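You operate a simulated robot arm through the tools that you are given. There is no shell and no other tool.

Carry out the task below with a simulated robot arm. There is one attempt and no reset: what you move stays moved.

TASK
Grip the bracket in the blue vice and tighten its wing nut.
Fine: close the vice on it before you turn the nut; open the vice again and lay the bracket on the finished mat. Set down upright: bracket with wing nut.

Only the result counts: the job must be done as asked and must still hold three seconds after the hand-in. Knocking over, shifting, dropping, spilling or breaking anything else fails it.

THE ROBOT
A 7-joint arm with a two-finger parallel gripper, fixed in place. Base frame: the origin is on the floor under the middle of its stand, x ahead of it, y to its left, z up; the work surface is at about z = 86. Units: cm, degrees, N and s.
It reaches about 137.2 cm from its shoulder. Its first joint turns from -149.0 to 149.0 degrees. Payload 3.43 kg.
Tool frame: the origin (TCP) lies between the finger pads and is the grasp point; the fingertips stand 3 cm ahead of it; z points along the fingers, y is the line along which they close. The gripper opens to 9.4 cm. The fingers are 2.8 cm wide and 1 cm thick; the gripper's body (5 by 9.6 cm) begins 5.5 cm behind the TCP.
Orientation is told as [roll, pitch, yaw] about the base's x, y, z axes, in that order, counted from this pose: with the fingers straight down and closing along the base's y, the tool's x points along the base's -x, its y along +y and its z along -z.

THE INTERFACE
- The arm moves only by the tool servo_tool. Its arguments are lists of equal length, an entry for each row: "translation": the shift along the base's x, y, z in m, a list of three; "turn": the turn, a rotation vector about the base's x, y, z in degrees, a list of three; "fingers": the opening in per cent of the stroke, from 0 (shut) to 100 (fully open). In form: {"translation": [[tx, ty, tz], ...], "turn": [[ax, ay, az], ...], "fingers": [fingers, ...]}. A call has 1 to 20 rows; each row shifts and turns the commanded pose from where the row before left it. A row lasts 0.2 s, in which the tool goes at most 5 cm and 8.6 degrees; a call with a longer step from one row to the next is refused whole, and so is a gripper value outside its range. Where a pose cannot be reached the arm comes as near as it can. A force on the tool above 50 N (or 10 N above the force at the start of the call, whichever is more), or a blocked arm, ends the call early, and 0.2 s more pass. Each finger travels about 4.5 cm/s and halts on what it meets, pressing with about 30 N; the grip force reading is that of the motor and also rises with nothing between the fingers. The clock runs only during rows and for 0.2 s after the last one: add rows that do not move to give the fingers time. The reply holds the time, the measured pose of the TCP, the force on the tool along the base axes, the opening and the grip force, in the units named above and with some noise, with the torque about the TCP (base axes, N m) and any sound that the robot's microphone picked up.
- Cameras (640 x 400 px; columns grow to the right, rows downward): "scene" is fixed at [5, -65.04, 161.03]; the picture's right is [-0.63, -0.77, 0.00], its down [-0.62, 0.51, -0.59] and it looks along [0.46, -0.38, -0.80] (base axes); focal length 321 px, centre (320, 200). "wrist" rides on the gripper at [7.6, 1.4, -10.2] in the tool frame; the picture's right is [-0.18, 0.98, 0.00], its down [-0.75, -0.14, -0.64] and it looks along [-0.63, -0.12, 0.77] (tool axes); focal length 243 px, centre (320, 200). There is no depth. A picture from a camera that has moved, and an enlarged one, comes with that camera's place and axes in the base frame and with its lens.
- capture(camera): a new picture of that camera. No time passes.
- enlarge(camera, box): a new picture of the part [left, top, right, bottom] of that camera's present view, enlarged. No time passes.
- job_done(): hands the job in; it is judged then, once.

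Places have to be worked out from the pictures, the camera data and where the tool is seen. Open the gripper and draw the arm clear of the work before you hand the job in, unless the task says otherwise.

The tools are called after "Call:" as a command line: name --argument value ..., lists and objects as JSON in quotes. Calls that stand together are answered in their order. servo_tool: Moves the arm, as the interface text tells. Its arguments: {"type":"object","properties":{"translation":{"type":"array"},"turn":{"type":"array"},"fingers":{"type":"array"}},"required":["translation","turn","fingers"]} The other tools are called the same way: capture (camera) takes a picture; enlarge (camera, box) takes an enlarged picture of a part of a camera's view; job_done () hands the job in.

At the start:

```text
t: 0.0
ee_pos: [59.03, -79.09, 120.21]
orientation: [0.0, 0.0, 0.0]
force: [0.4, 0.2, -1.1]
torque: [-0.01, 0.01, -0.02]
finger_gap: 9.44
grasp_force: 0.0
```

scene: 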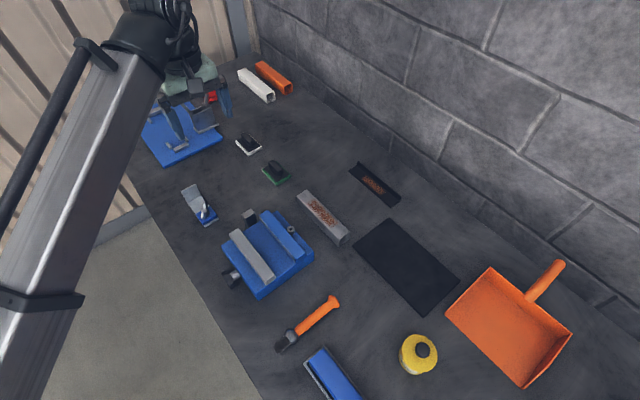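
wrist: 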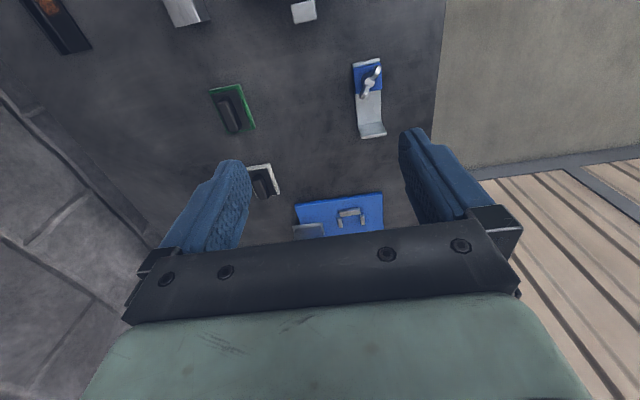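

I start by looking closer at the scene: vice, bracket with wing nut, and candidate mats.

Call:
enlarge --camera "scene" --box '[160, 160, 340, 310]'

Call:
enlarge --camera "scene" --box '[120, 50, 300, 200]'

Call:
enlarge --camera "wrist" --box '[160, 0, 480, 240]'

Call:
enlarge --camera "scene" --box '[260, 160, 580, 400]'

```text
2.67 times, centred on (250, 235) of scene
camera zoom: at [5.0, -65.04, 161.03], right [-0.63, -0.77, 0.0], down [-0.62, 0.51, -0.59], along [0.46, -0.38, -0.8], focal length 857 px, centre (507, 107)
```

zoom: 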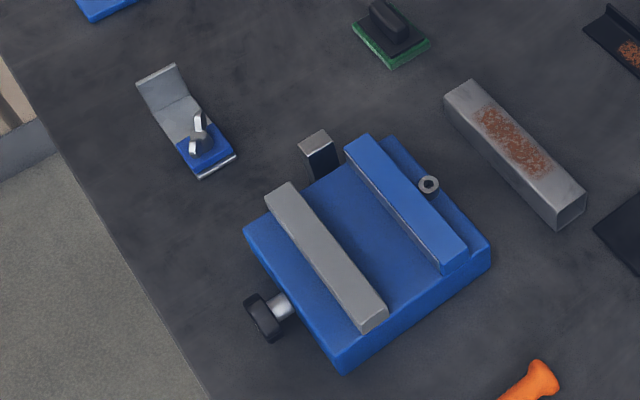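

```text
2.67 times, centred on (210, 125) of scene
camera zoom: at [5.0, -65.04, 161.03], right [-0.63, -0.77, 0.0], down [-0.62, 0.51, -0.59], along [0.46, -0.38, -0.8], focal length 857 px, centre (613, 400)
```

zoom: 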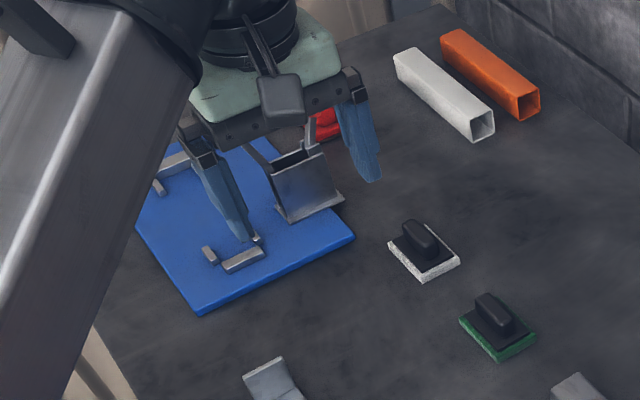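

```text
1.67 times, centred on (320, 120) of wrist
camera zoom: at [51.43, -77.64, 130.58], right [0.18, 0.98, 0.0], down [0.75, -0.14, 0.64], along [0.63, -0.12, -0.77], focal length 404 px, centre (320, 333)
```

zoom: 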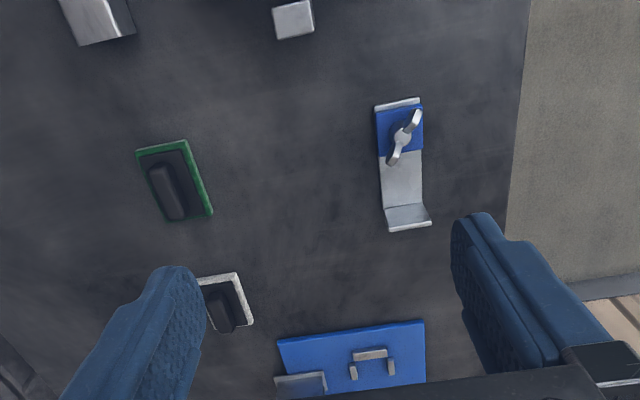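

```text
1.67 times, centred on (420, 280) of scene
camera zoom: at [5.0, -65.04, 161.03], right [-0.63, -0.77, 0.0], down [-0.62, 0.51, -0.59], along [0.46, -0.38, -0.8], focal length 536 px, centre (153, 67)
```

zoom: 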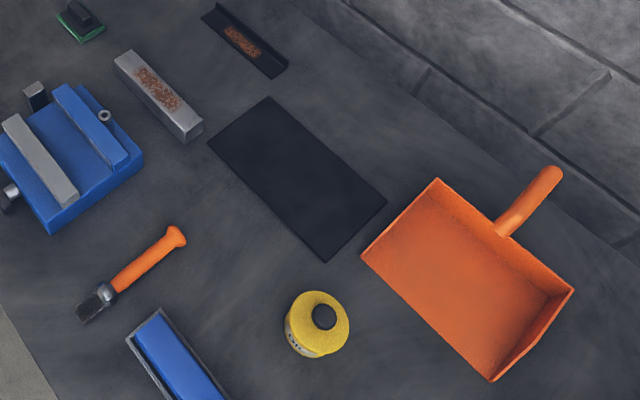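

The dark mat near (18,-104) looks like the finished mat, the bracket is around (67,-72) and the blue vice around (42,-78). I zoom in more on the vice and the bracket.

Call:
enlarge --camera "scene" --box '[170, 175, 230, 235]'

Call:
enlarge --camera "scene" --box '[215, 200, 320, 300]'

Call:
enlarge --camera "wrist" --box '[330, 40, 410, 150]'

Call:
enlarge --camera "scene" --box '[130, 60, 240, 180]'

```text
6.67 times, centred on (200, 205) of scene
camera zoom: at [5.0, -65.04, 161.03], right [-0.63, -0.77, 0.0], down [-0.62, 0.51, -0.59], along [0.46, -0.38, -0.8], focal length 2142 px, centre (1120, 167)
```

zoom: 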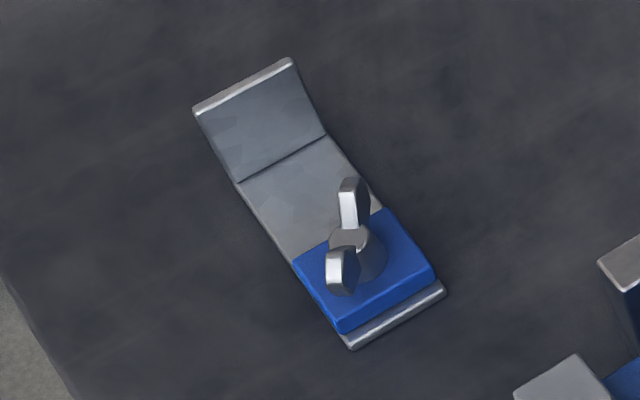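

```text
4.00 times, centred on (268, 250) of scene
camera zoom: at [5.0, -65.04, 161.03], right [-0.63, -0.77, 0.0], down [-0.62, 0.51, -0.59], along [0.46, -0.38, -0.8], focal length 1285 px, centre (530, 0)
```

zoom: 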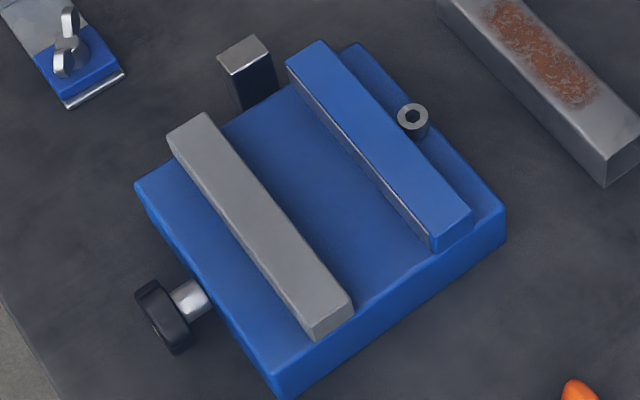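

```text
3.64 times, centred on (370, 95) of wrist
camera zoom: at [51.43, -77.64, 130.58], right [0.18, 0.98, 0.0], down [0.75, -0.14, 0.64], along [0.63, -0.12, -0.77], focal length 882 px, centre (138, 582)
```

zoom: 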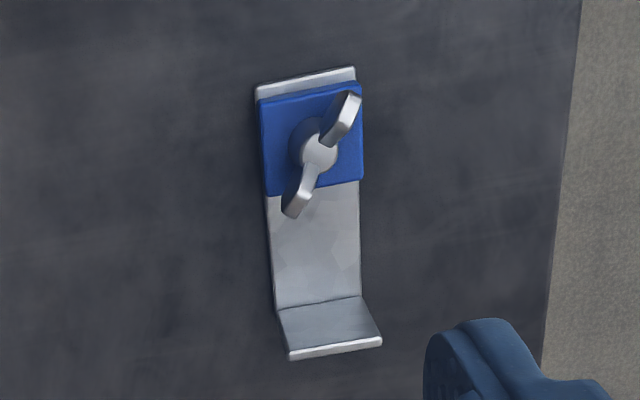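

```text
3.33 times, centred on (185, 120) of scene
camera zoom: at [5.0, -65.04, 161.03], right [-0.63, -0.77, 0.0], down [-0.62, 0.51, -0.59], along [0.46, -0.38, -0.8], focal length 1071 px, centre (770, 467)
```

zoom: 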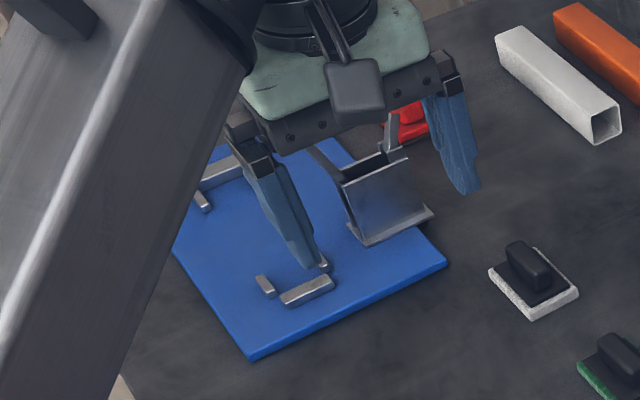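

The bracket is an L with a blue block and wing nut on a vertical stud; the vice spans about x 34–50, y −87…−71 with a knob at (42,−68). I move the hand back toward −x to see the vice with the wrist camera.

Call:
servo_tool --translation '[[-0.045, 0, 0], [-0.045, 0, 0], [-0.045, 0, 0], [-0.045, 0, 0], [-0.045, 0, 0], [-0.045, 0, 0], [0, 0, -0.04], [0, 0, -0.04], [0, 0, 0]]' --turn '[[0, 0, 0], [0, 0, 0], [0, 0, 0], [0, 0, 0], [0, 0, 0], [0, 0, 0], [0, 0, 0], [0, 0, 0], [0, 0, 0]]' --fingers '[100, 100, 100, 100, 100, 100, 100, 100, 100]'

Call:
capture --camera "wrist"

Call:
capture --camera "scene"

```text
t: 2.0
ee_pos: [32.05, -79.14, 112.22]
orientation: [0.0, 0.1, 0.0]
force: [-0.4, 0.8, 0.0]
torque: [0.02, 0.01, -0.01]
finger_gap: 9.4
grasp_force: 0.1
```

```text
taken
camera wrist: at [24.4, -77.65, 122.58], right [0.18, 0.98, 0.0], down [0.75, -0.14, 0.64], along [0.63, -0.12, -0.77], focal length 243 px, centre (320, 200)
```

wrist: 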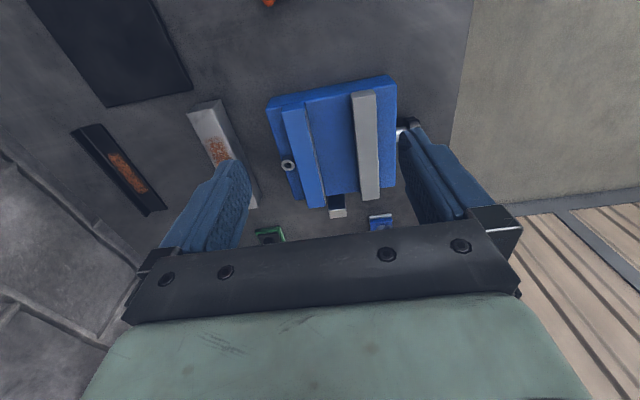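

```text
taken
```

scene: 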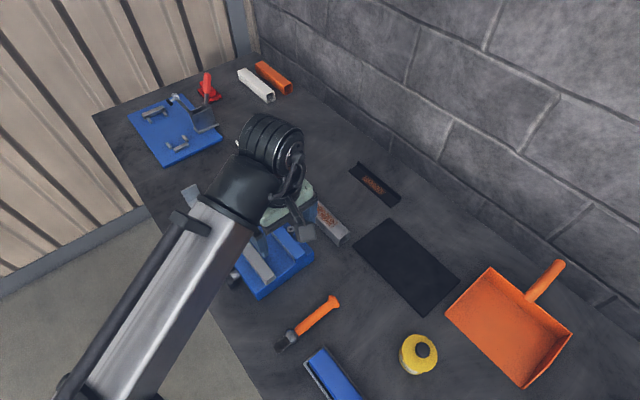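

Call:
enlarge --camera "wrist" --box '[250, 60, 440, 230]'

Call:
enlarge --camera "scene" --box '[90, 60, 230, 170]'

```text
2.35 times, centred on (345, 145) of wrist
camera zoom: at [24.4, -77.65, 122.58], right [0.18, 0.98, 0.0], down [0.75, -0.14, 0.64], along [0.63, -0.12, -0.77], focal length 571 px, centre (261, 329)
```

zoom: 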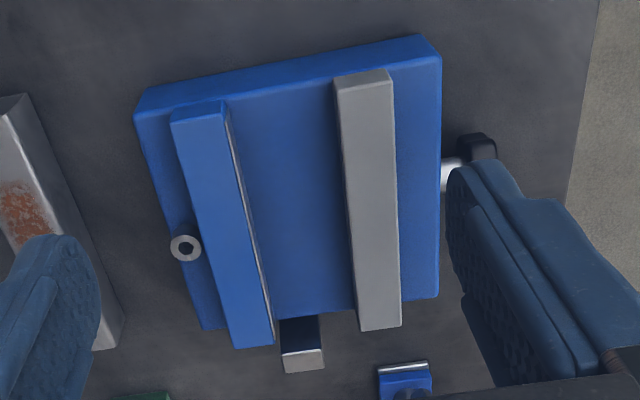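

```text
3.64 times, centred on (160, 115) of scene
camera zoom: at [5.0, -65.04, 161.03], right [-0.63, -0.77, 0.0], down [-0.62, 0.51, -0.59], along [0.46, -0.38, -0.8], focal length 1168 px, centre (902, 509)
```

zoom: 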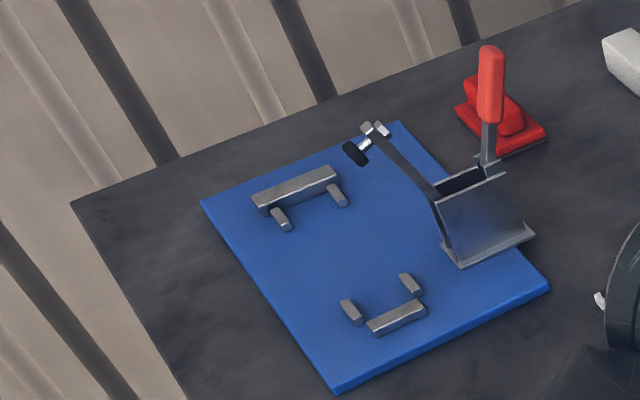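

The blue board with the toggle clamp is a different fixture. I want to see the vice's knob and the small black post from the front side, so I turn the hand −90° about z and move it over the table edge.

Call:
servo_tool --translation '[[0.009, 0.02, 0.003], [0.009, 0.02, 0.003], [0.009, 0.02, 0.003], [0.009, 0.02, 0.003], [0.009, 0.02, 0.0], [0.009, 0.02, 0], [0.009, 0.02, 0], [0.009, 0.02, 0], [0.009, 0.02, 0], [0.009, 0.02, 0], [0, 0, 0], [0, 0, 0], [0, 0, 0], [0, 0, 0], [0, 0, 0]]' --turn '[[0, 0, -8.2], [0, 0, -8.2], [0, 0, -8.2], [0, 0, -8.2], [0, 0, -8.2], [0, 0, -8.2], [0, 0, -8.2], [0, 0, -8.2], [0, 0, -8.2], [0, 0, -8.2], [0, 0, -8], [-8, 0, 0], [-8, 0, 0], [-8, 0, 0], [0, 0, 0]]' --fingers '[100, 100, 100, 100, 100, 100, 100, 100, 100, 100, 100, 100, 100, 100, 100]'

Call:
capture --camera "wrist"

Call:
capture --camera "scene"

```text
t: 3.5
ee_pos: [37.57, -67.23, 113.57]
orientation: [-0.3, -0.4, -49.2]
force: [3.0, -1.3, -2.5]
torque: [-0.07, 0.18, -0.12]
finger_gap: 9.41
grasp_force: 0.1
stopped in row 7: the force on the tool passed its limit at 66 N (the readings are from after the stop); the commanded pose is now the measured one
```

```text
taken
camera wrist: at [33.63, -60.32, 123.66], right [0.86, 0.5, 0.0], down [0.38, -0.66, 0.65], along [0.32, -0.56, -0.76], focal length 243 px, centre (320, 200)
```

wrist: 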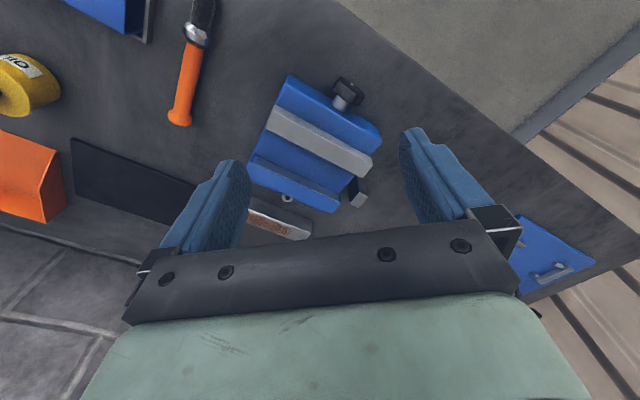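

```text
taken
```

scene: 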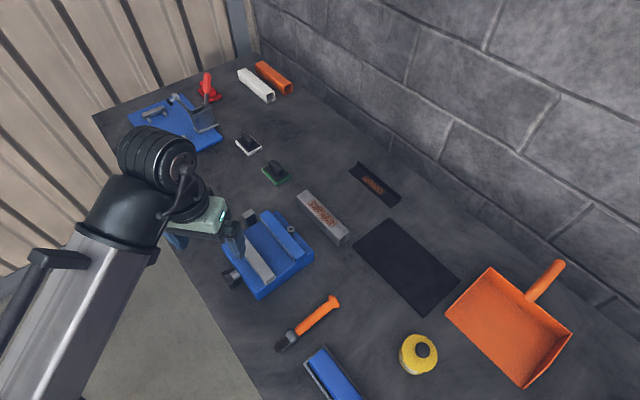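

The move was cut short by a force spike at yaw −49, though nothing seems displaced. The view is already useful, so I enlarge on the vice here.

Call:
enlarge --camera "wrist" --box '[240, 60, 400, 220]'

Call:
enlarge --camera "scene" --box '[100, 110, 260, 260]'

```text
2.50 times, centred on (320, 140) of wrist
camera zoom: at [33.63, -60.32, 123.66], right [0.86, 0.5, 0.0], down [0.38, -0.66, 0.65], along [0.32, -0.56, -0.76], focal length 606 px, centre (320, 350)
```

zoom: 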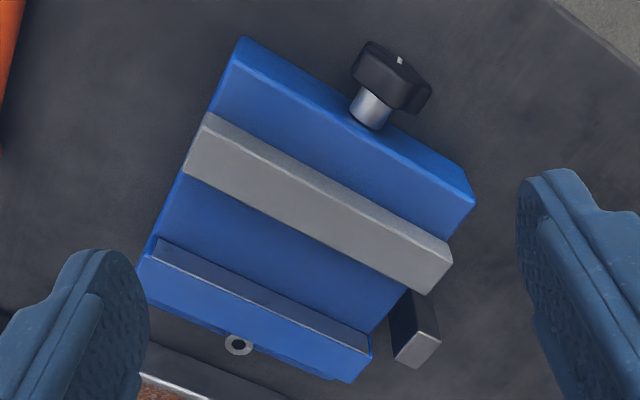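

```text
2.67 times, centred on (180, 185) of scene
camera zoom: at [5.0, -65.04, 161.03], right [-0.63, -0.77, 0.0], down [-0.62, 0.51, -0.59], along [0.46, -0.38, -0.8], focal length 857 px, centre (693, 240)
```

zoom: 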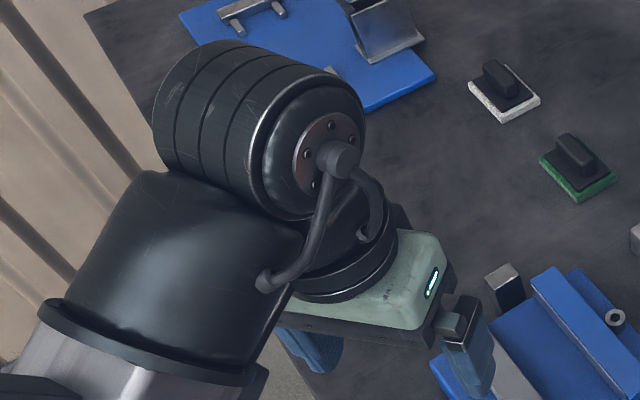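

The wrist cam showed the knob as a two-lobed black handle with a white mark on a silver shaft, jaw gap about 6 cm. The spike was likely the camera touching the forearm at this yaw, so I turn back to yaw 0 and then tilt to look at the knob from the −x side.

Call:
servo_tool --translation '[[0, -0.01, 0.005], [-0.01, -0.01, 0.005], [-0.02, -0.005, 0], [-0.02, 0, 0], [-0.02, 0, 0], [-0.025, 0, 0], [-0.02, 0, -0.02], [-0.02, 0, -0.03], [0, 0, -0.03], [0, 0, -0.02], [0, 0, 0]]' --turn '[[0, 0, 8.2], [0, 0, 8.2], [0, 0, 8.2], [0, 0, 8.2], [0, 0, 8.2], [0, 0, 8.2], [0, -8, 0], [0, -8, 0], [0, -8, 0], [0, 0, 0], [0, 0, 0]]' --fingers '[100, 100, 100, 100, 100, 100, 100, 100, 100, 100, 100]'

Call:
capture --camera "wrist"

```text
t: 5.9
ee_pos: [24.02, -69.81, 104.49]
orientation: [-0.2, -24.6, -0.1]
force: [-0.3, -0.6, -0.6]
torque: [0.0, 0.02, 0.02]
finger_gap: 9.4
grasp_force: 0.0
```

```text
taken
camera wrist: at [12.82, -68.18, 110.56], right [0.17, 0.98, 0.07], down [0.42, -0.14, 0.9], along [0.89, -0.12, -0.44], focal length 243 px, centre (320, 200)
```

wrist: 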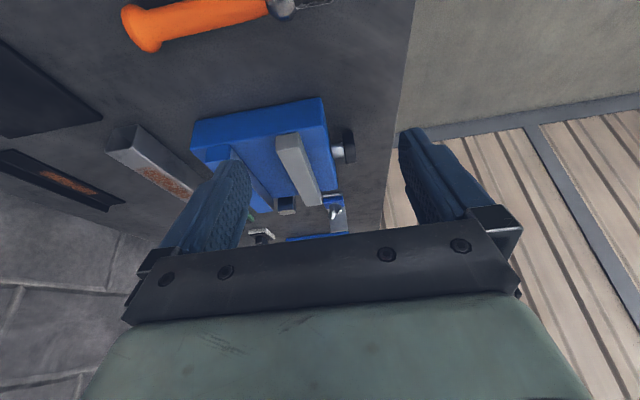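

Call:
enlarge --camera "wrist" --box '[190, 90, 370, 240]'

Call:
enlarge --camera "wrist" --box '[315, 110, 375, 180]'

Call:
enlarge --camera "scene" --box '[215, 200, 320, 300]'

```text
2.67 times, centred on (280, 165) of wrist
camera zoom: at [12.82, -68.18, 110.56], right [0.17, 0.98, 0.07], down [0.42, -0.14, 0.9], along [0.89, -0.12, -0.44], focal length 647 px, centre (427, 293)
```

zoom: 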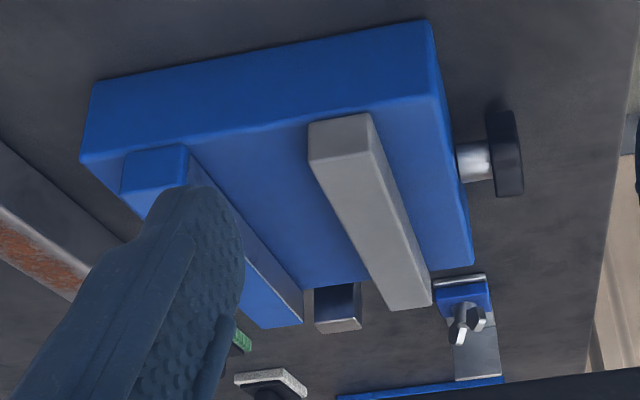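

```text
5.71 times, centred on (345, 145) of wrist
camera zoom: at [12.82, -68.18, 110.56], right [0.17, 0.98, 0.07], down [0.42, -0.14, 0.9], along [0.89, -0.12, -0.44], focal length 1386 px, centre (177, 514)
```

zoom: 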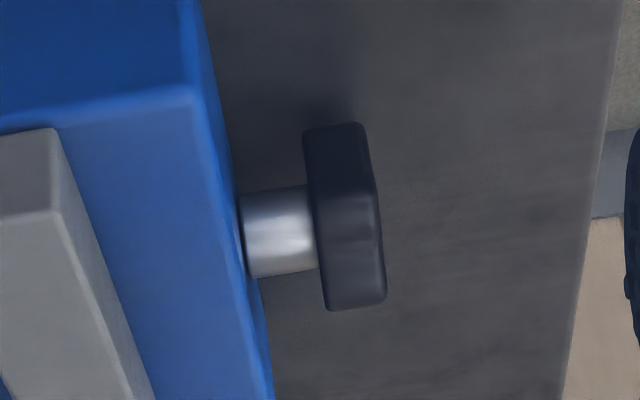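

```text
4.00 times, centred on (268, 250) of scene
camera zoom: at [5.0, -65.04, 161.03], right [-0.63, -0.77, 0.0], down [-0.62, 0.51, -0.59], along [0.46, -0.38, -0.8], focal length 1285 px, centre (530, 0)
```

zoom: 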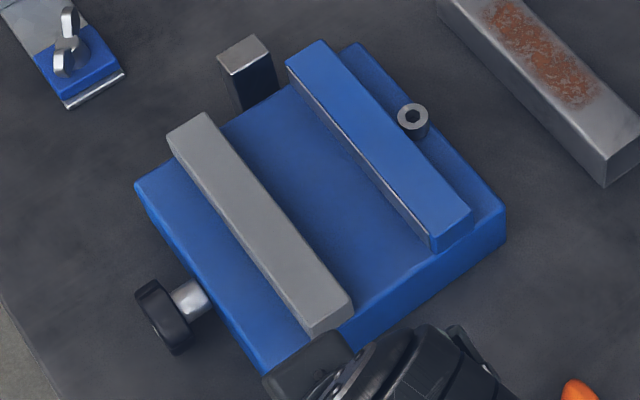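

The knob is a horizontal black bar about 5×2×1.4 cm centred near (42.3,−67.2,88.7) with its axis along y, so it can be turned later with a horizontal gripper. First the bracket: I go above it at yaw +90 (camera on the −y side) to measure it.

Call:
servo_tool --translation '[[0, 0, 0.03], [0, 0, 0.03], [0, 0, 0.02], [0.042, -0.002, 0], [0.042, -0.002, 0], [0.042, -0.002, 0], [0.042, -0.002, 0], [0.042, -0.002, 0], [0.042, -0.002, 0], [0.042, -0.002, 0], [0.042, -0.002, 0], [0.042, -0.002, 0], [0.042, -0.002, 0], [0.042, 0, 0], [0, 0, 0], [0, 0, 0]]' --turn '[[0, 8.2, 0], [0, 8.2, 0], [0, 8.2, 0], [0, 0, 8.2], [0, 0, 8.2], [0, 0, 8.2], [0, 0, 8.2], [0, 0, 8.2], [0, 0, 8.2], [0, 0, 8.2], [0, 0, 8.2], [0, 0, 8.2], [0, 0, 8.2], [0, 0, 8], [0, 0, 0], [0, 0, 0]]' --fingers '[100, 100, 100, 100, 100, 100, 100, 100, 100, 100, 100, 100, 100, 100, 100, 100]'

Call:
capture --camera "wrist"

Call:
capture --camera "scene"

```text
t: 9.3
ee_pos: [70.41, -71.69, 112.44]
orientation: [-0.2, 0.2, 90.1]
force: [-0.4, -0.3, -0.4]
torque: [-0.04, -0.01, 0.0]
finger_gap: 9.39
grasp_force: 0.2
```

```text
taken
camera wrist: at [68.85, -79.2, 122.72], right [-0.98, 0.18, 0.0], down [0.14, 0.76, 0.64], along [0.12, 0.63, -0.77], focal length 243 px, centre (320, 200)
```

wrist: 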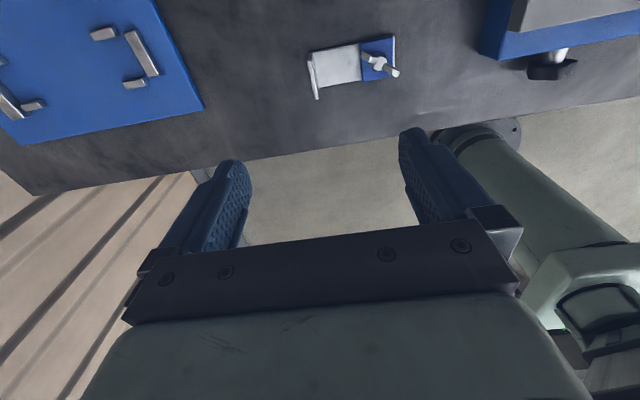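

```text
taken
```

scene: 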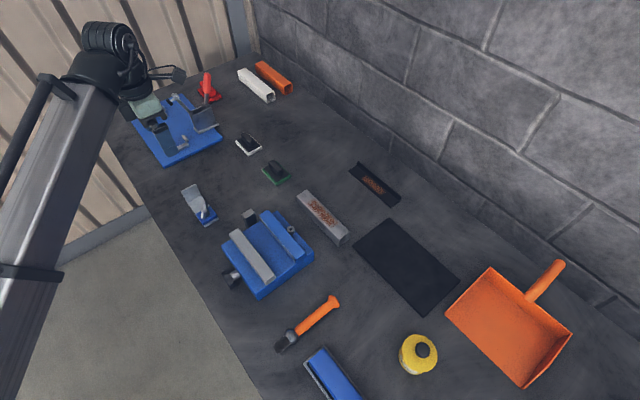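

Call:
enlarge --camera "wrist" --box '[300, 25, 410, 110]'

Call:
enlarge --camera "scene" --box '[170, 175, 230, 235]'

```text
4.71 times, centred on (355, 68) of wrist
camera zoom: at [68.85, -79.2, 122.72], right [-0.98, 0.18, 0.0], down [0.14, 0.76, 0.64], along [0.12, 0.63, -0.77], focal length 1142 px, centre (155, 824)
```

zoom: 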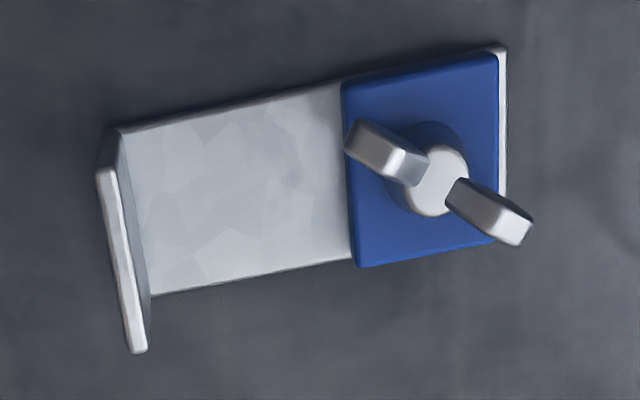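

```text
6.67 times, centred on (200, 205) of scene
camera zoom: at [5.0, -65.04, 161.03], right [-0.63, -0.77, 0.0], down [-0.62, 0.51, -0.59], along [0.46, -0.38, -0.8], focal length 2142 px, centre (1120, 167)
```

zoom: 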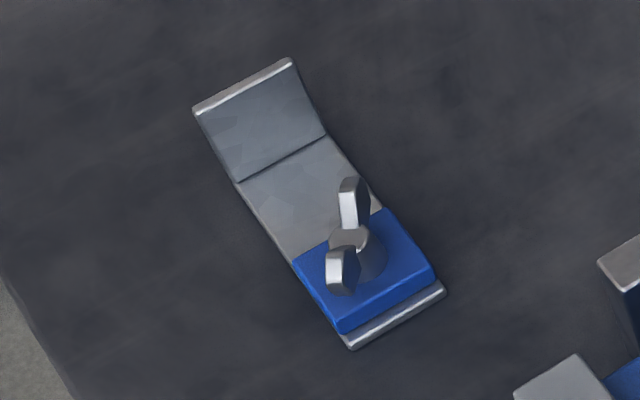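

Measured: bracket base x 60.5–71.3, y −74.1…−69.75 (centre −71.95), flange at x≈71.1 up to z≈91.6, wing nut hub (63,−72.05) with wings along about −36°. Vice bed ≈91, jaw tops ≈93, gap ≈5.9. I will pinch the flange plate with the fingers closing along x, descending first to just above it.

Call:
servo_tool --translation '[[0.007, -0.0025, -0.01], [0, 0, -0.04], [0, 0, -0.04], [0, 0, -0.04], [0, 0, -0.034], [0, 0, 0], [0, 0, 0]]' --turn '[[0, 0, 0], [0, 0, 0], [0, 0, 0], [0, 0, 0], [0, 0, 0], [0, 0, 0], [0, 0, 0]]' --fingers '[45, 45, 45, 45, 45, 45, 45]'

Call:
capture --camera "wrist"

Call:
enlarge --camera "scene" --box '[140, 130, 240, 230]'

```text
t: 10.9
ee_pos: [70.93, -71.94, 96.13]
orientation: [-0.2, 0.2, 90.1]
force: [0.0, -0.2, 0.3]
torque: [0.0, 0.0, -0.01]
finger_gap: 4.23
grasp_force: 0.0
```

```text
taken
camera wrist: at [69.48, -79.38, 106.37], right [-0.98, 0.18, 0.0], down [0.14, 0.76, 0.64], along [0.12, 0.63, -0.77], focal length 243 px, centre (320, 200)
```

wrist: 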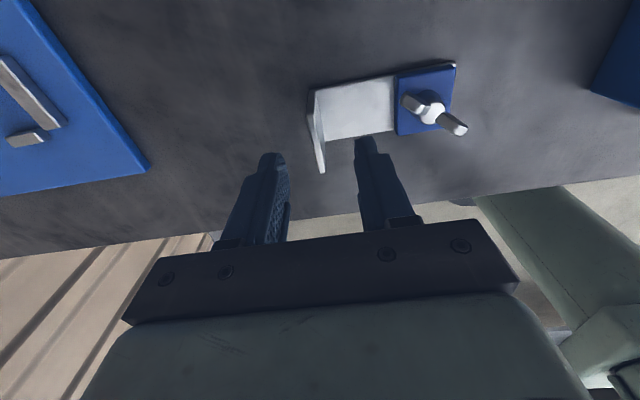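

```text
4.00 times, centred on (190, 180) of scene
camera zoom: at [5.0, -65.04, 161.03], right [-0.63, -0.77, 0.0], down [-0.62, 0.51, -0.59], along [0.46, -0.38, -0.8], focal length 1285 px, centre (840, 280)
```

zoom: 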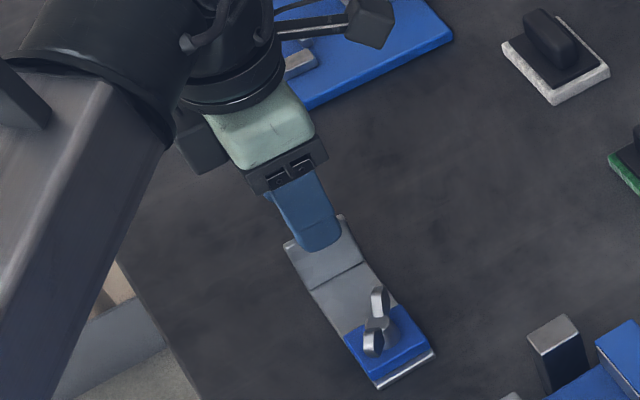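

Call:
enlarge --camera "wrist" --box '[260, 50, 480, 190]'

```text
2.86 times, centred on (370, 120) of wrist
camera zoom: at [69.48, -79.38, 106.37], right [-0.98, 0.18, 0.0], down [0.14, 0.76, 0.64], along [0.12, 0.63, -0.77], focal length 693 px, centre (177, 429)
```

zoom: 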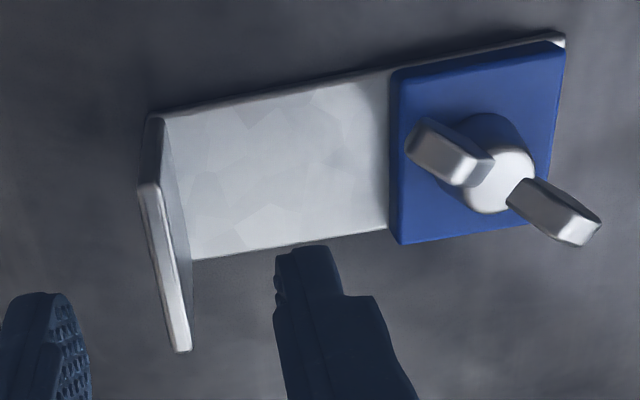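

The flange centre is at x≈71.15, y≈−71.95, top 91.6. I shift +0.2 cm in x, lower to z≈90 and close the fingers on the plate.

Call:
servo_tool --translation '[[0.002, 0, -0.02], [0, 0, -0.02], [0, 0, -0.015], [0, 0, -0.005], [0, 0, 0], [0, 0, 0], [0, 0, 0], [0, 0, 0], [0, 0, 0], [0, 0, 0]]' --turn '[[0, 0, 0], [0, 0, 0], [0, 0, 0], [0, 0, 0], [0, 0, 0], [0, 0, 0], [0, 0, 0], [0, 0, 0], [0, 0, 0], [0, 0, 0]]' --fingers '[45, 45, 45, 45, 45, 20, 0, 0, 0, 0]'

Call:
capture --camera "wrist"

Call:
enlarge --camera "scene" --box '[140, 130, 240, 230]'

```text
t: 13.1
ee_pos: [71.12, -71.97, 90.03]
orientation: [-0.3, 0.1, 90.0]
force: [0.1, 1.3, 0.3]
torque: [0.0, 0.06, 0.03]
finger_gap: 1.01
grasp_force: 30.2
```

```text
taken
camera wrist: at [69.68, -79.42, 100.35], right [-0.98, 0.18, 0.0], down [0.14, 0.76, 0.64], along [0.12, 0.63, -0.77], focal length 243 px, centre (320, 200)
```

wrist: 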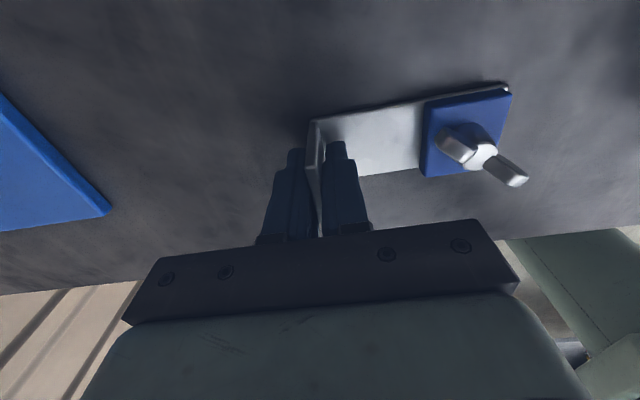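

```text
4.00 times, centred on (190, 180) of scene
camera zoom: at [5.0, -65.04, 161.03], right [-0.63, -0.77, 0.0], down [-0.62, 0.51, -0.59], along [0.46, -0.38, -0.8], focal length 1285 px, centre (840, 280)
```

zoom: 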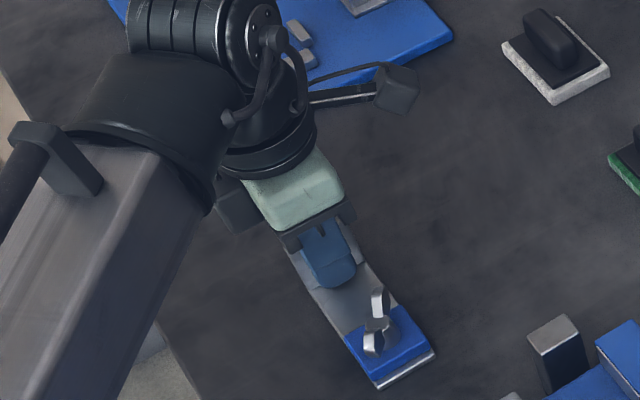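

Fingers hold the flange with 30 N. I lift slowly by 3 cm and check whether it hangs level.

Call:
servo_tool --translation '[[0, 0, 0.005], [0, 0, 0.01], [0, 0, 0.015], [0, 0, 0], [0, 0, 0]]' --turn '[[0, 0, 0], [0, 0, 0], [0, 0, 0], [0, 0, 0], [0, 0, 0]]' --fingers '[0, 0, 0, 0, 0]'

Call:
capture --camera "wrist"

Call:
enlarge --camera "scene" --box '[140, 130, 240, 230]'

```text
t: 14.3
ee_pos: [71.15, -72.05, 92.99]
orientation: [-0.2, 0.2, 90.0]
force: [0.3, -0.5, -0.5]
torque: [0.02, -0.11, 0.01]
finger_gap: 0.52
grasp_force: 30.1
```

```text
taken
camera wrist: at [69.64, -79.46, 103.37], right [-0.98, 0.18, 0.0], down [0.14, 0.76, 0.64], along [0.12, 0.63, -0.77], focal length 243 px, centre (320, 200)
```

wrist: 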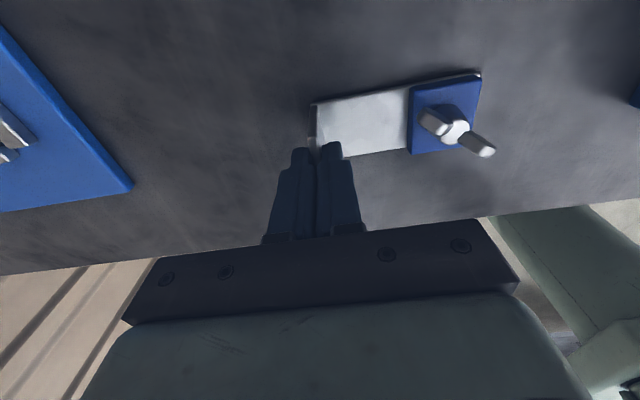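

```text
4.00 times, centred on (190, 180) of scene
camera zoom: at [5.0, -65.04, 161.03], right [-0.63, -0.77, 0.0], down [-0.62, 0.51, -0.59], along [0.46, -0.38, -0.8], focal length 1285 px, centre (840, 280)
```

zoom: 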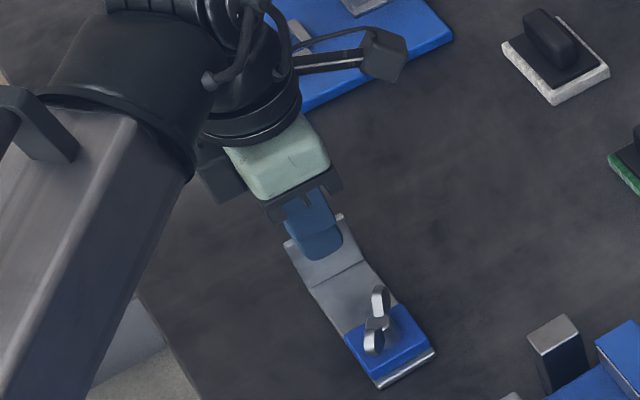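

The bracket stayed on the table: the fingers slid up since at the lower height they had stopped at 1.01 cm (probably on the bend's fillet or not yet fully closed); now the gap is 0.52. I open, go down to z≈91 (tips well above the bend) and close again with more time.

Call:
servo_tool --translation '[[0, 0, 0], [0, 0, 0], [0, 0, -0.01], [0, 0, -0.01], [0, 0, 0], [0, 0, 0], [0, 0, 0], [0, 0, 0], [0, 0, 0], [0, 0, 0], [0, 0, 0], [0, 0, 0], [0, 0, 0], [0, 0, 0], [0, 0, 0]]' --turn '[[0, 0, 0], [0, 0, 0], [0, 0, 0], [0, 0, 0], [0, 0, 0], [0, 0, 0], [0, 0, 0], [0, 0, 0], [0, 0, 0], [0, 0, 0], [0, 0, 0], [0, 0, 0], [0, 0, 0], [0, 0, 0], [0, 0, 0]]' --fingers '[30, 30, 30, 30, 20, 10, 0, 0, 0, 0, 0, 0, 0, 0, 0]'

Call:
capture --camera "wrist"

Call:
enlarge --camera "scene" --box '[140, 130, 240, 230]'

```text
t: 17.5
ee_pos: [71.18, -71.86, 91.11]
orientation: [-0.2, 0.2, 90.0]
force: [0.0, 0.8, 0.1]
torque: [-0.02, 0.0, -0.04]
finger_gap: 1.02
grasp_force: 30.0
```

```text
taken
camera wrist: at [69.68, -79.45, 101.35], right [-0.98, 0.18, 0.0], down [0.14, 0.76, 0.64], along [0.12, 0.63, -0.77], focal length 243 px, centre (320, 200)
```

wrist: 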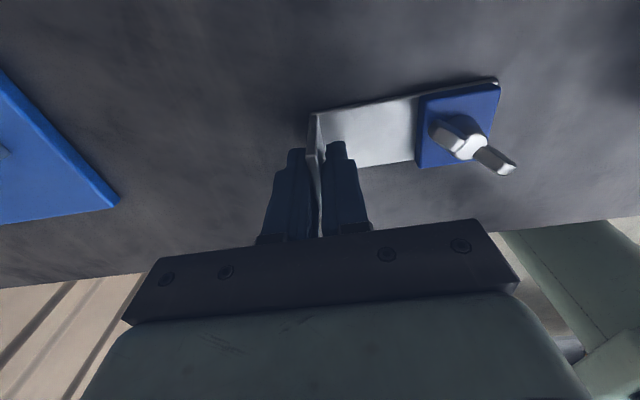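

```text
4.00 times, centred on (190, 180) of scene
camera zoom: at [5.0, -65.04, 161.03], right [-0.63, -0.77, 0.0], down [-0.62, 0.51, -0.59], along [0.46, -0.38, -0.8], focal length 1285 px, centre (840, 280)
```

zoom: 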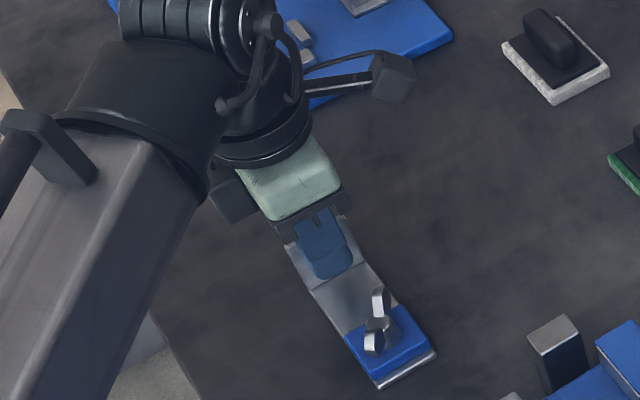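

Call:
enlarge --camera "wrist" --box '[250, 100, 390, 240]'

Call:
enlarge --camera "scene" --box '[180, 165, 250, 230]'

```text
2.86 times, centred on (320, 170) of wrist
camera zoom: at [69.68, -79.45, 101.35], right [-0.98, 0.18, 0.0], down [0.14, 0.76, 0.64], along [0.12, 0.63, -0.77], focal length 693 px, centre (320, 286)
```

zoom: 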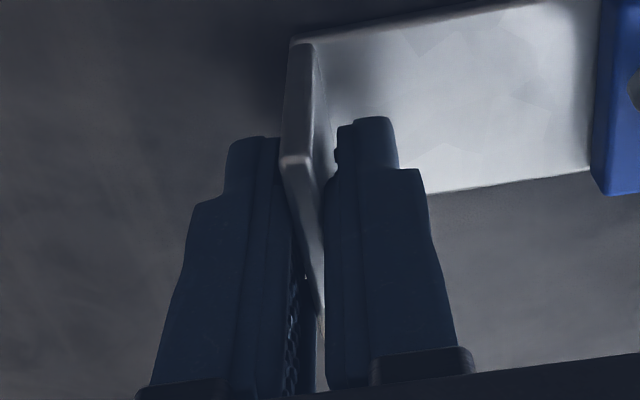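

```text
6.15 times, centred on (215, 198) of scene
camera zoom: at [5.0, -65.04, 161.03], right [-0.63, -0.77, 0.0], down [-0.62, 0.51, -0.59], along [0.46, -0.38, -0.8], focal length 1977 px, centre (966, 215)
```

zoom: 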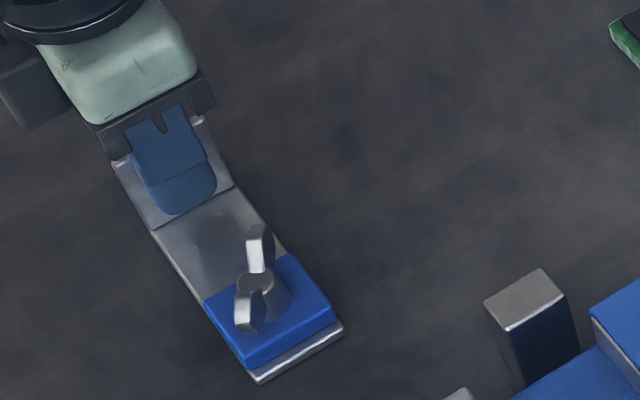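

The reading again says 1.02 cm at this depth. I test with a slow 0.8 cm lift to see from the force and picture whether the bracket comes along.

Call:
servo_tool --translation '[[0, 0, 0.002], [0, 0, 0.002], [0, 0, 0.002], [0, 0, 0.002], [0, 0, 0], [0, 0, 0]]' --turn '[[0, 0, 0], [0, 0, 0], [0, 0, 0], [0, 0, 0], [0, 0, 0], [0, 0, 0]]' --fingers '[0, 0, 0, 0, 0, 0]'

Call:
enlarge --camera "wrist" --box '[250, 60, 530, 240]'

Call:
enlarge --camera "scene" --box '[180, 165, 250, 230]'

```text
t: 18.9
ee_pos: [71.23, -71.93, 91.95]
orientation: [-0.2, 0.2, 90.0]
force: [0.2, -0.9, -2.2]
torque: [0.02, -0.1, 0.01]
finger_gap: 0.98
grasp_force: 30.0
```

```text
2.22 times, centred on (390, 150) of wrist
camera zoom: at [69.69, -79.42, 102.15], right [-0.98, 0.18, 0.0], down [0.14, 0.76, 0.64], along [0.12, 0.63, -0.77], focal length 539 px, centre (164, 311)
```

zoom: 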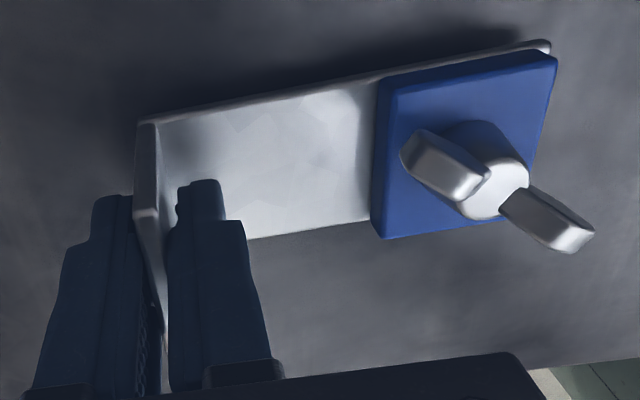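

```text
6.15 times, centred on (215, 198) of scene
camera zoom: at [5.0, -65.04, 161.03], right [-0.63, -0.77, 0.0], down [-0.62, 0.51, -0.59], along [0.46, -0.38, -0.8], focal length 1977 px, centre (966, 215)
```

zoom: 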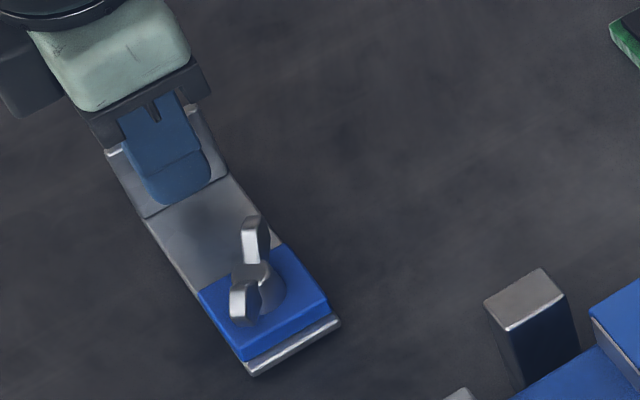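

The bracket is lifted (about 2 N on the wrist, shadow separated). Gap 0.98 — I wait a moment to check for slow slipping.

Call:
servo_tool --translation '[[0, 0, 0], [0, 0, 0], [0, 0, 0], [0, 0, 0]]' --turn '[[0, 0, 0], [0, 0, 0], [0, 0, 0], [0, 0, 0]]' --fingers '[0, 0, 0, 0]'

Call:
enlarge --camera "wrist" --box '[250, 60, 530, 240]'

Call:
enlarge --camera "scene" --box '[180, 165, 250, 230]'

```text
t: 19.9
ee_pos: [71.28, -71.94, 91.83]
orientation: [-0.2, 0.3, 90.0]
force: [1.1, -0.1, -2.2]
torque: [0.01, -0.1, 0.0]
finger_gap: 1.0
grasp_force: 29.9
```

```text
2.22 times, centred on (390, 150) of wrist
camera zoom: at [69.69, -79.42, 102.14], right [-0.98, 0.18, 0.0], down [0.14, 0.76, 0.64], along [0.12, 0.63, -0.77], focal length 539 px, centre (164, 311)
```

zoom: 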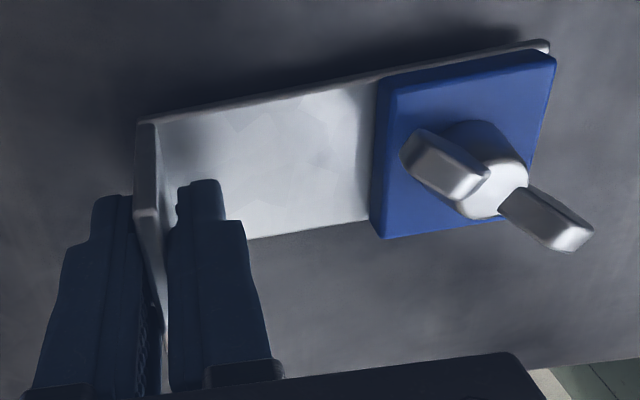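

```text
6.15 times, centred on (215, 198) of scene
camera zoom: at [5.0, -65.04, 161.03], right [-0.63, -0.77, 0.0], down [-0.62, 0.51, -0.59], along [0.46, -0.38, -0.8], focal length 1977 px, centre (966, 215)
```

zoom: 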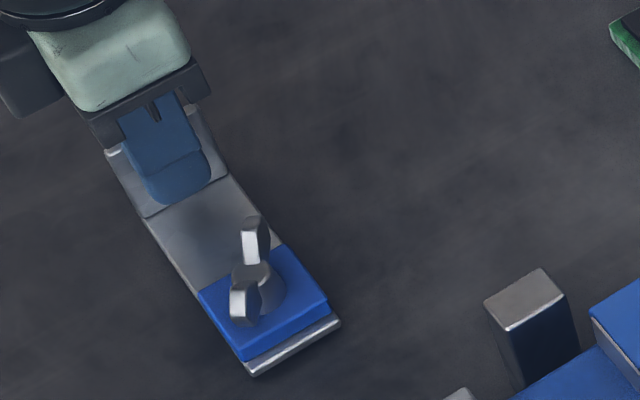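

The bracket is held steadily (≈2.2 N, torque consistent). I lift gently to about z=102 and carry it toward the vice.

Call:
servo_tool --translation '[[0, 0, 0.004], [0, 0, 0.008], [0, 0, 0.012], [0, 0, 0.015], [0, 0, 0.015], [0, 0, 0.015], [0, 0, 0.015], [0, 0, 0.01], [0, 0, 0.005], [0, 0, 0]]' --turn '[[0, 0, 0], [0, 0, 0], [0, 0, 0], [0, 0, 0], [0, 0, 0], [0, 0, 0], [0, 0, 0], [0, 0, 0], [0, 0, 0], [0, 0, 0]]' --fingers '[0, 0, 0, 0, 0, 0, 0, 0, 0, 0]'

Call:
capture --camera "wrist"

```text
t: 22.1
ee_pos: [71.16, -71.97, 101.71]
orientation: [-0.2, 0.2, 89.9]
force: [-0.5, -0.4, -1.8]
torque: [0.04, -0.12, -0.03]
finger_gap: 0.99
grasp_force: 29.8
```

```text
taken
camera wrist: at [69.7, -79.39, 112.06], right [-0.98, 0.18, 0.0], down [0.14, 0.76, 0.64], along [0.12, 0.63, -0.77], focal length 243 px, centre (320, 200)
```

wrist: 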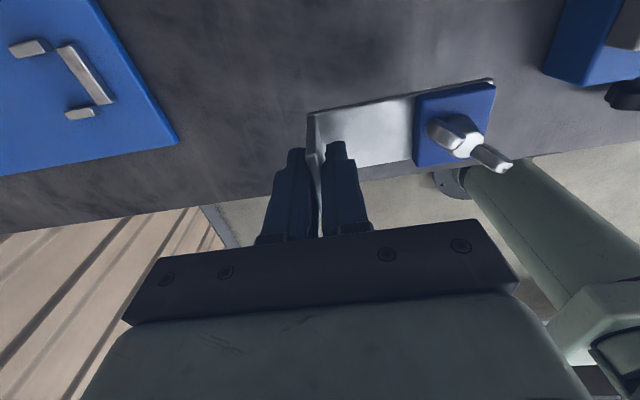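

Still held. Now I carry it over the vice at this height (bracket underside ≈96.6, above the jaws at ≈93).

Call:
servo_tool --translation '[[-0.005, -0.0014, 0], [-0.01, -0.003, 0], [-0.015, -0.0043, 0], [-0.02, -0.0058, 0], [-0.025, -0.0072, 0], [-0.025, -0.0072, 0], [-0.025, -0.0072, 0], [-0.025, -0.0072, 0], [-0.025, -0.0072, 0], [-0.025, -0.0072, 0], [-0.02, -0.0058, 0], [-0.013, -0.0038, 0], [-0.008, -0.0023, 0], [0, 0, 0], [0, 0, 0]]' --turn '[[0, 0, 0], [0, 0, 0], [0, 0, 0], [0, 0, 0], [0, 0, 0], [0, 0, 0], [0, 0, 0], [0, 0, 0], [0, 0, 0], [0, 0, 0], [0, 0, 0], [0, 0, 0], [0, 0, 0], [0, 0, 0], [0, 0, 0]]' --fingers '[0, 0, 0, 0, 0, 0, 0, 0, 0, 0, 0, 0, 0, 0, 0]'

Call:
capture --camera "wrist"

Call:
enlarge --camera "scene" --box '[200, 150, 340, 300]'

```text
t: 25.3
ee_pos: [47.06, -78.97, 101.83]
orientation: [-0.3, 0.2, 89.9]
force: [-0.5, 1.0, -1.7]
torque: [0.02, -0.12, 0.0]
finger_gap: 1.0
grasp_force: 30.2
```

```text
taken
camera wrist: at [45.59, -86.41, 112.05], right [-0.98, 0.18, 0.0], down [0.14, 0.76, 0.64], along [0.12, 0.63, -0.77], focal length 243 px, centre (320, 200)
```

wrist: 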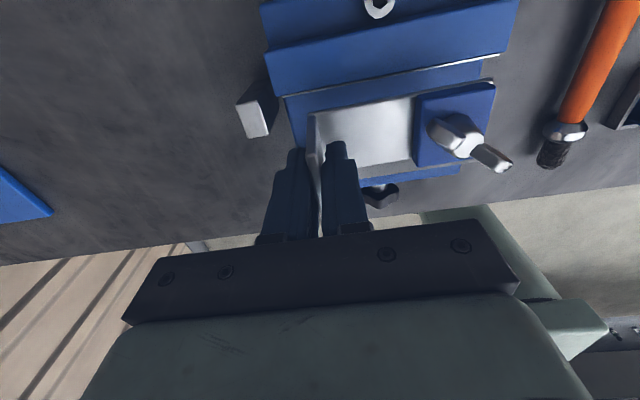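

```text
2.67 times, centred on (270, 225) of scene
camera zoom: at [5.0, -65.04, 161.03], right [-0.63, -0.77, 0.0], down [-0.62, 0.51, -0.59], along [0.46, -0.38, -0.8], focal length 857 px, centre (453, 133)
```

zoom: 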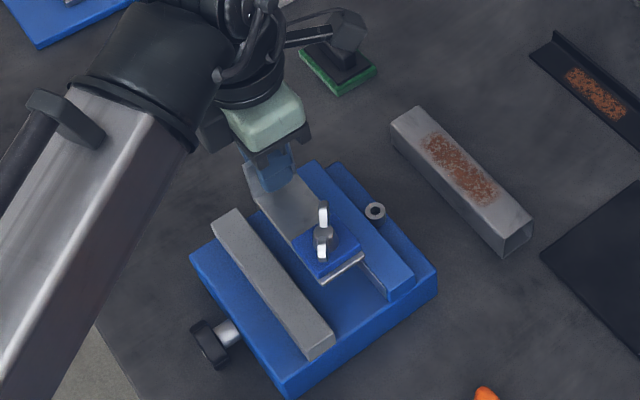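

Call:
enlarge --camera "wrist" --box '[230, 0, 540, 220]'

```text
1.82 times, centred on (385, 110) of wrist
camera zoom: at [45.59, -86.41, 112.05], right [-0.98, 0.18, 0.0], down [0.14, 0.76, 0.64], along [0.12, 0.63, -0.77], focal length 441 px, centre (202, 364)
```

zoom: 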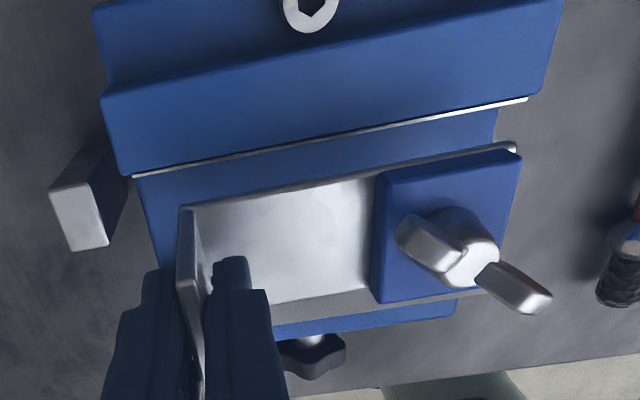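

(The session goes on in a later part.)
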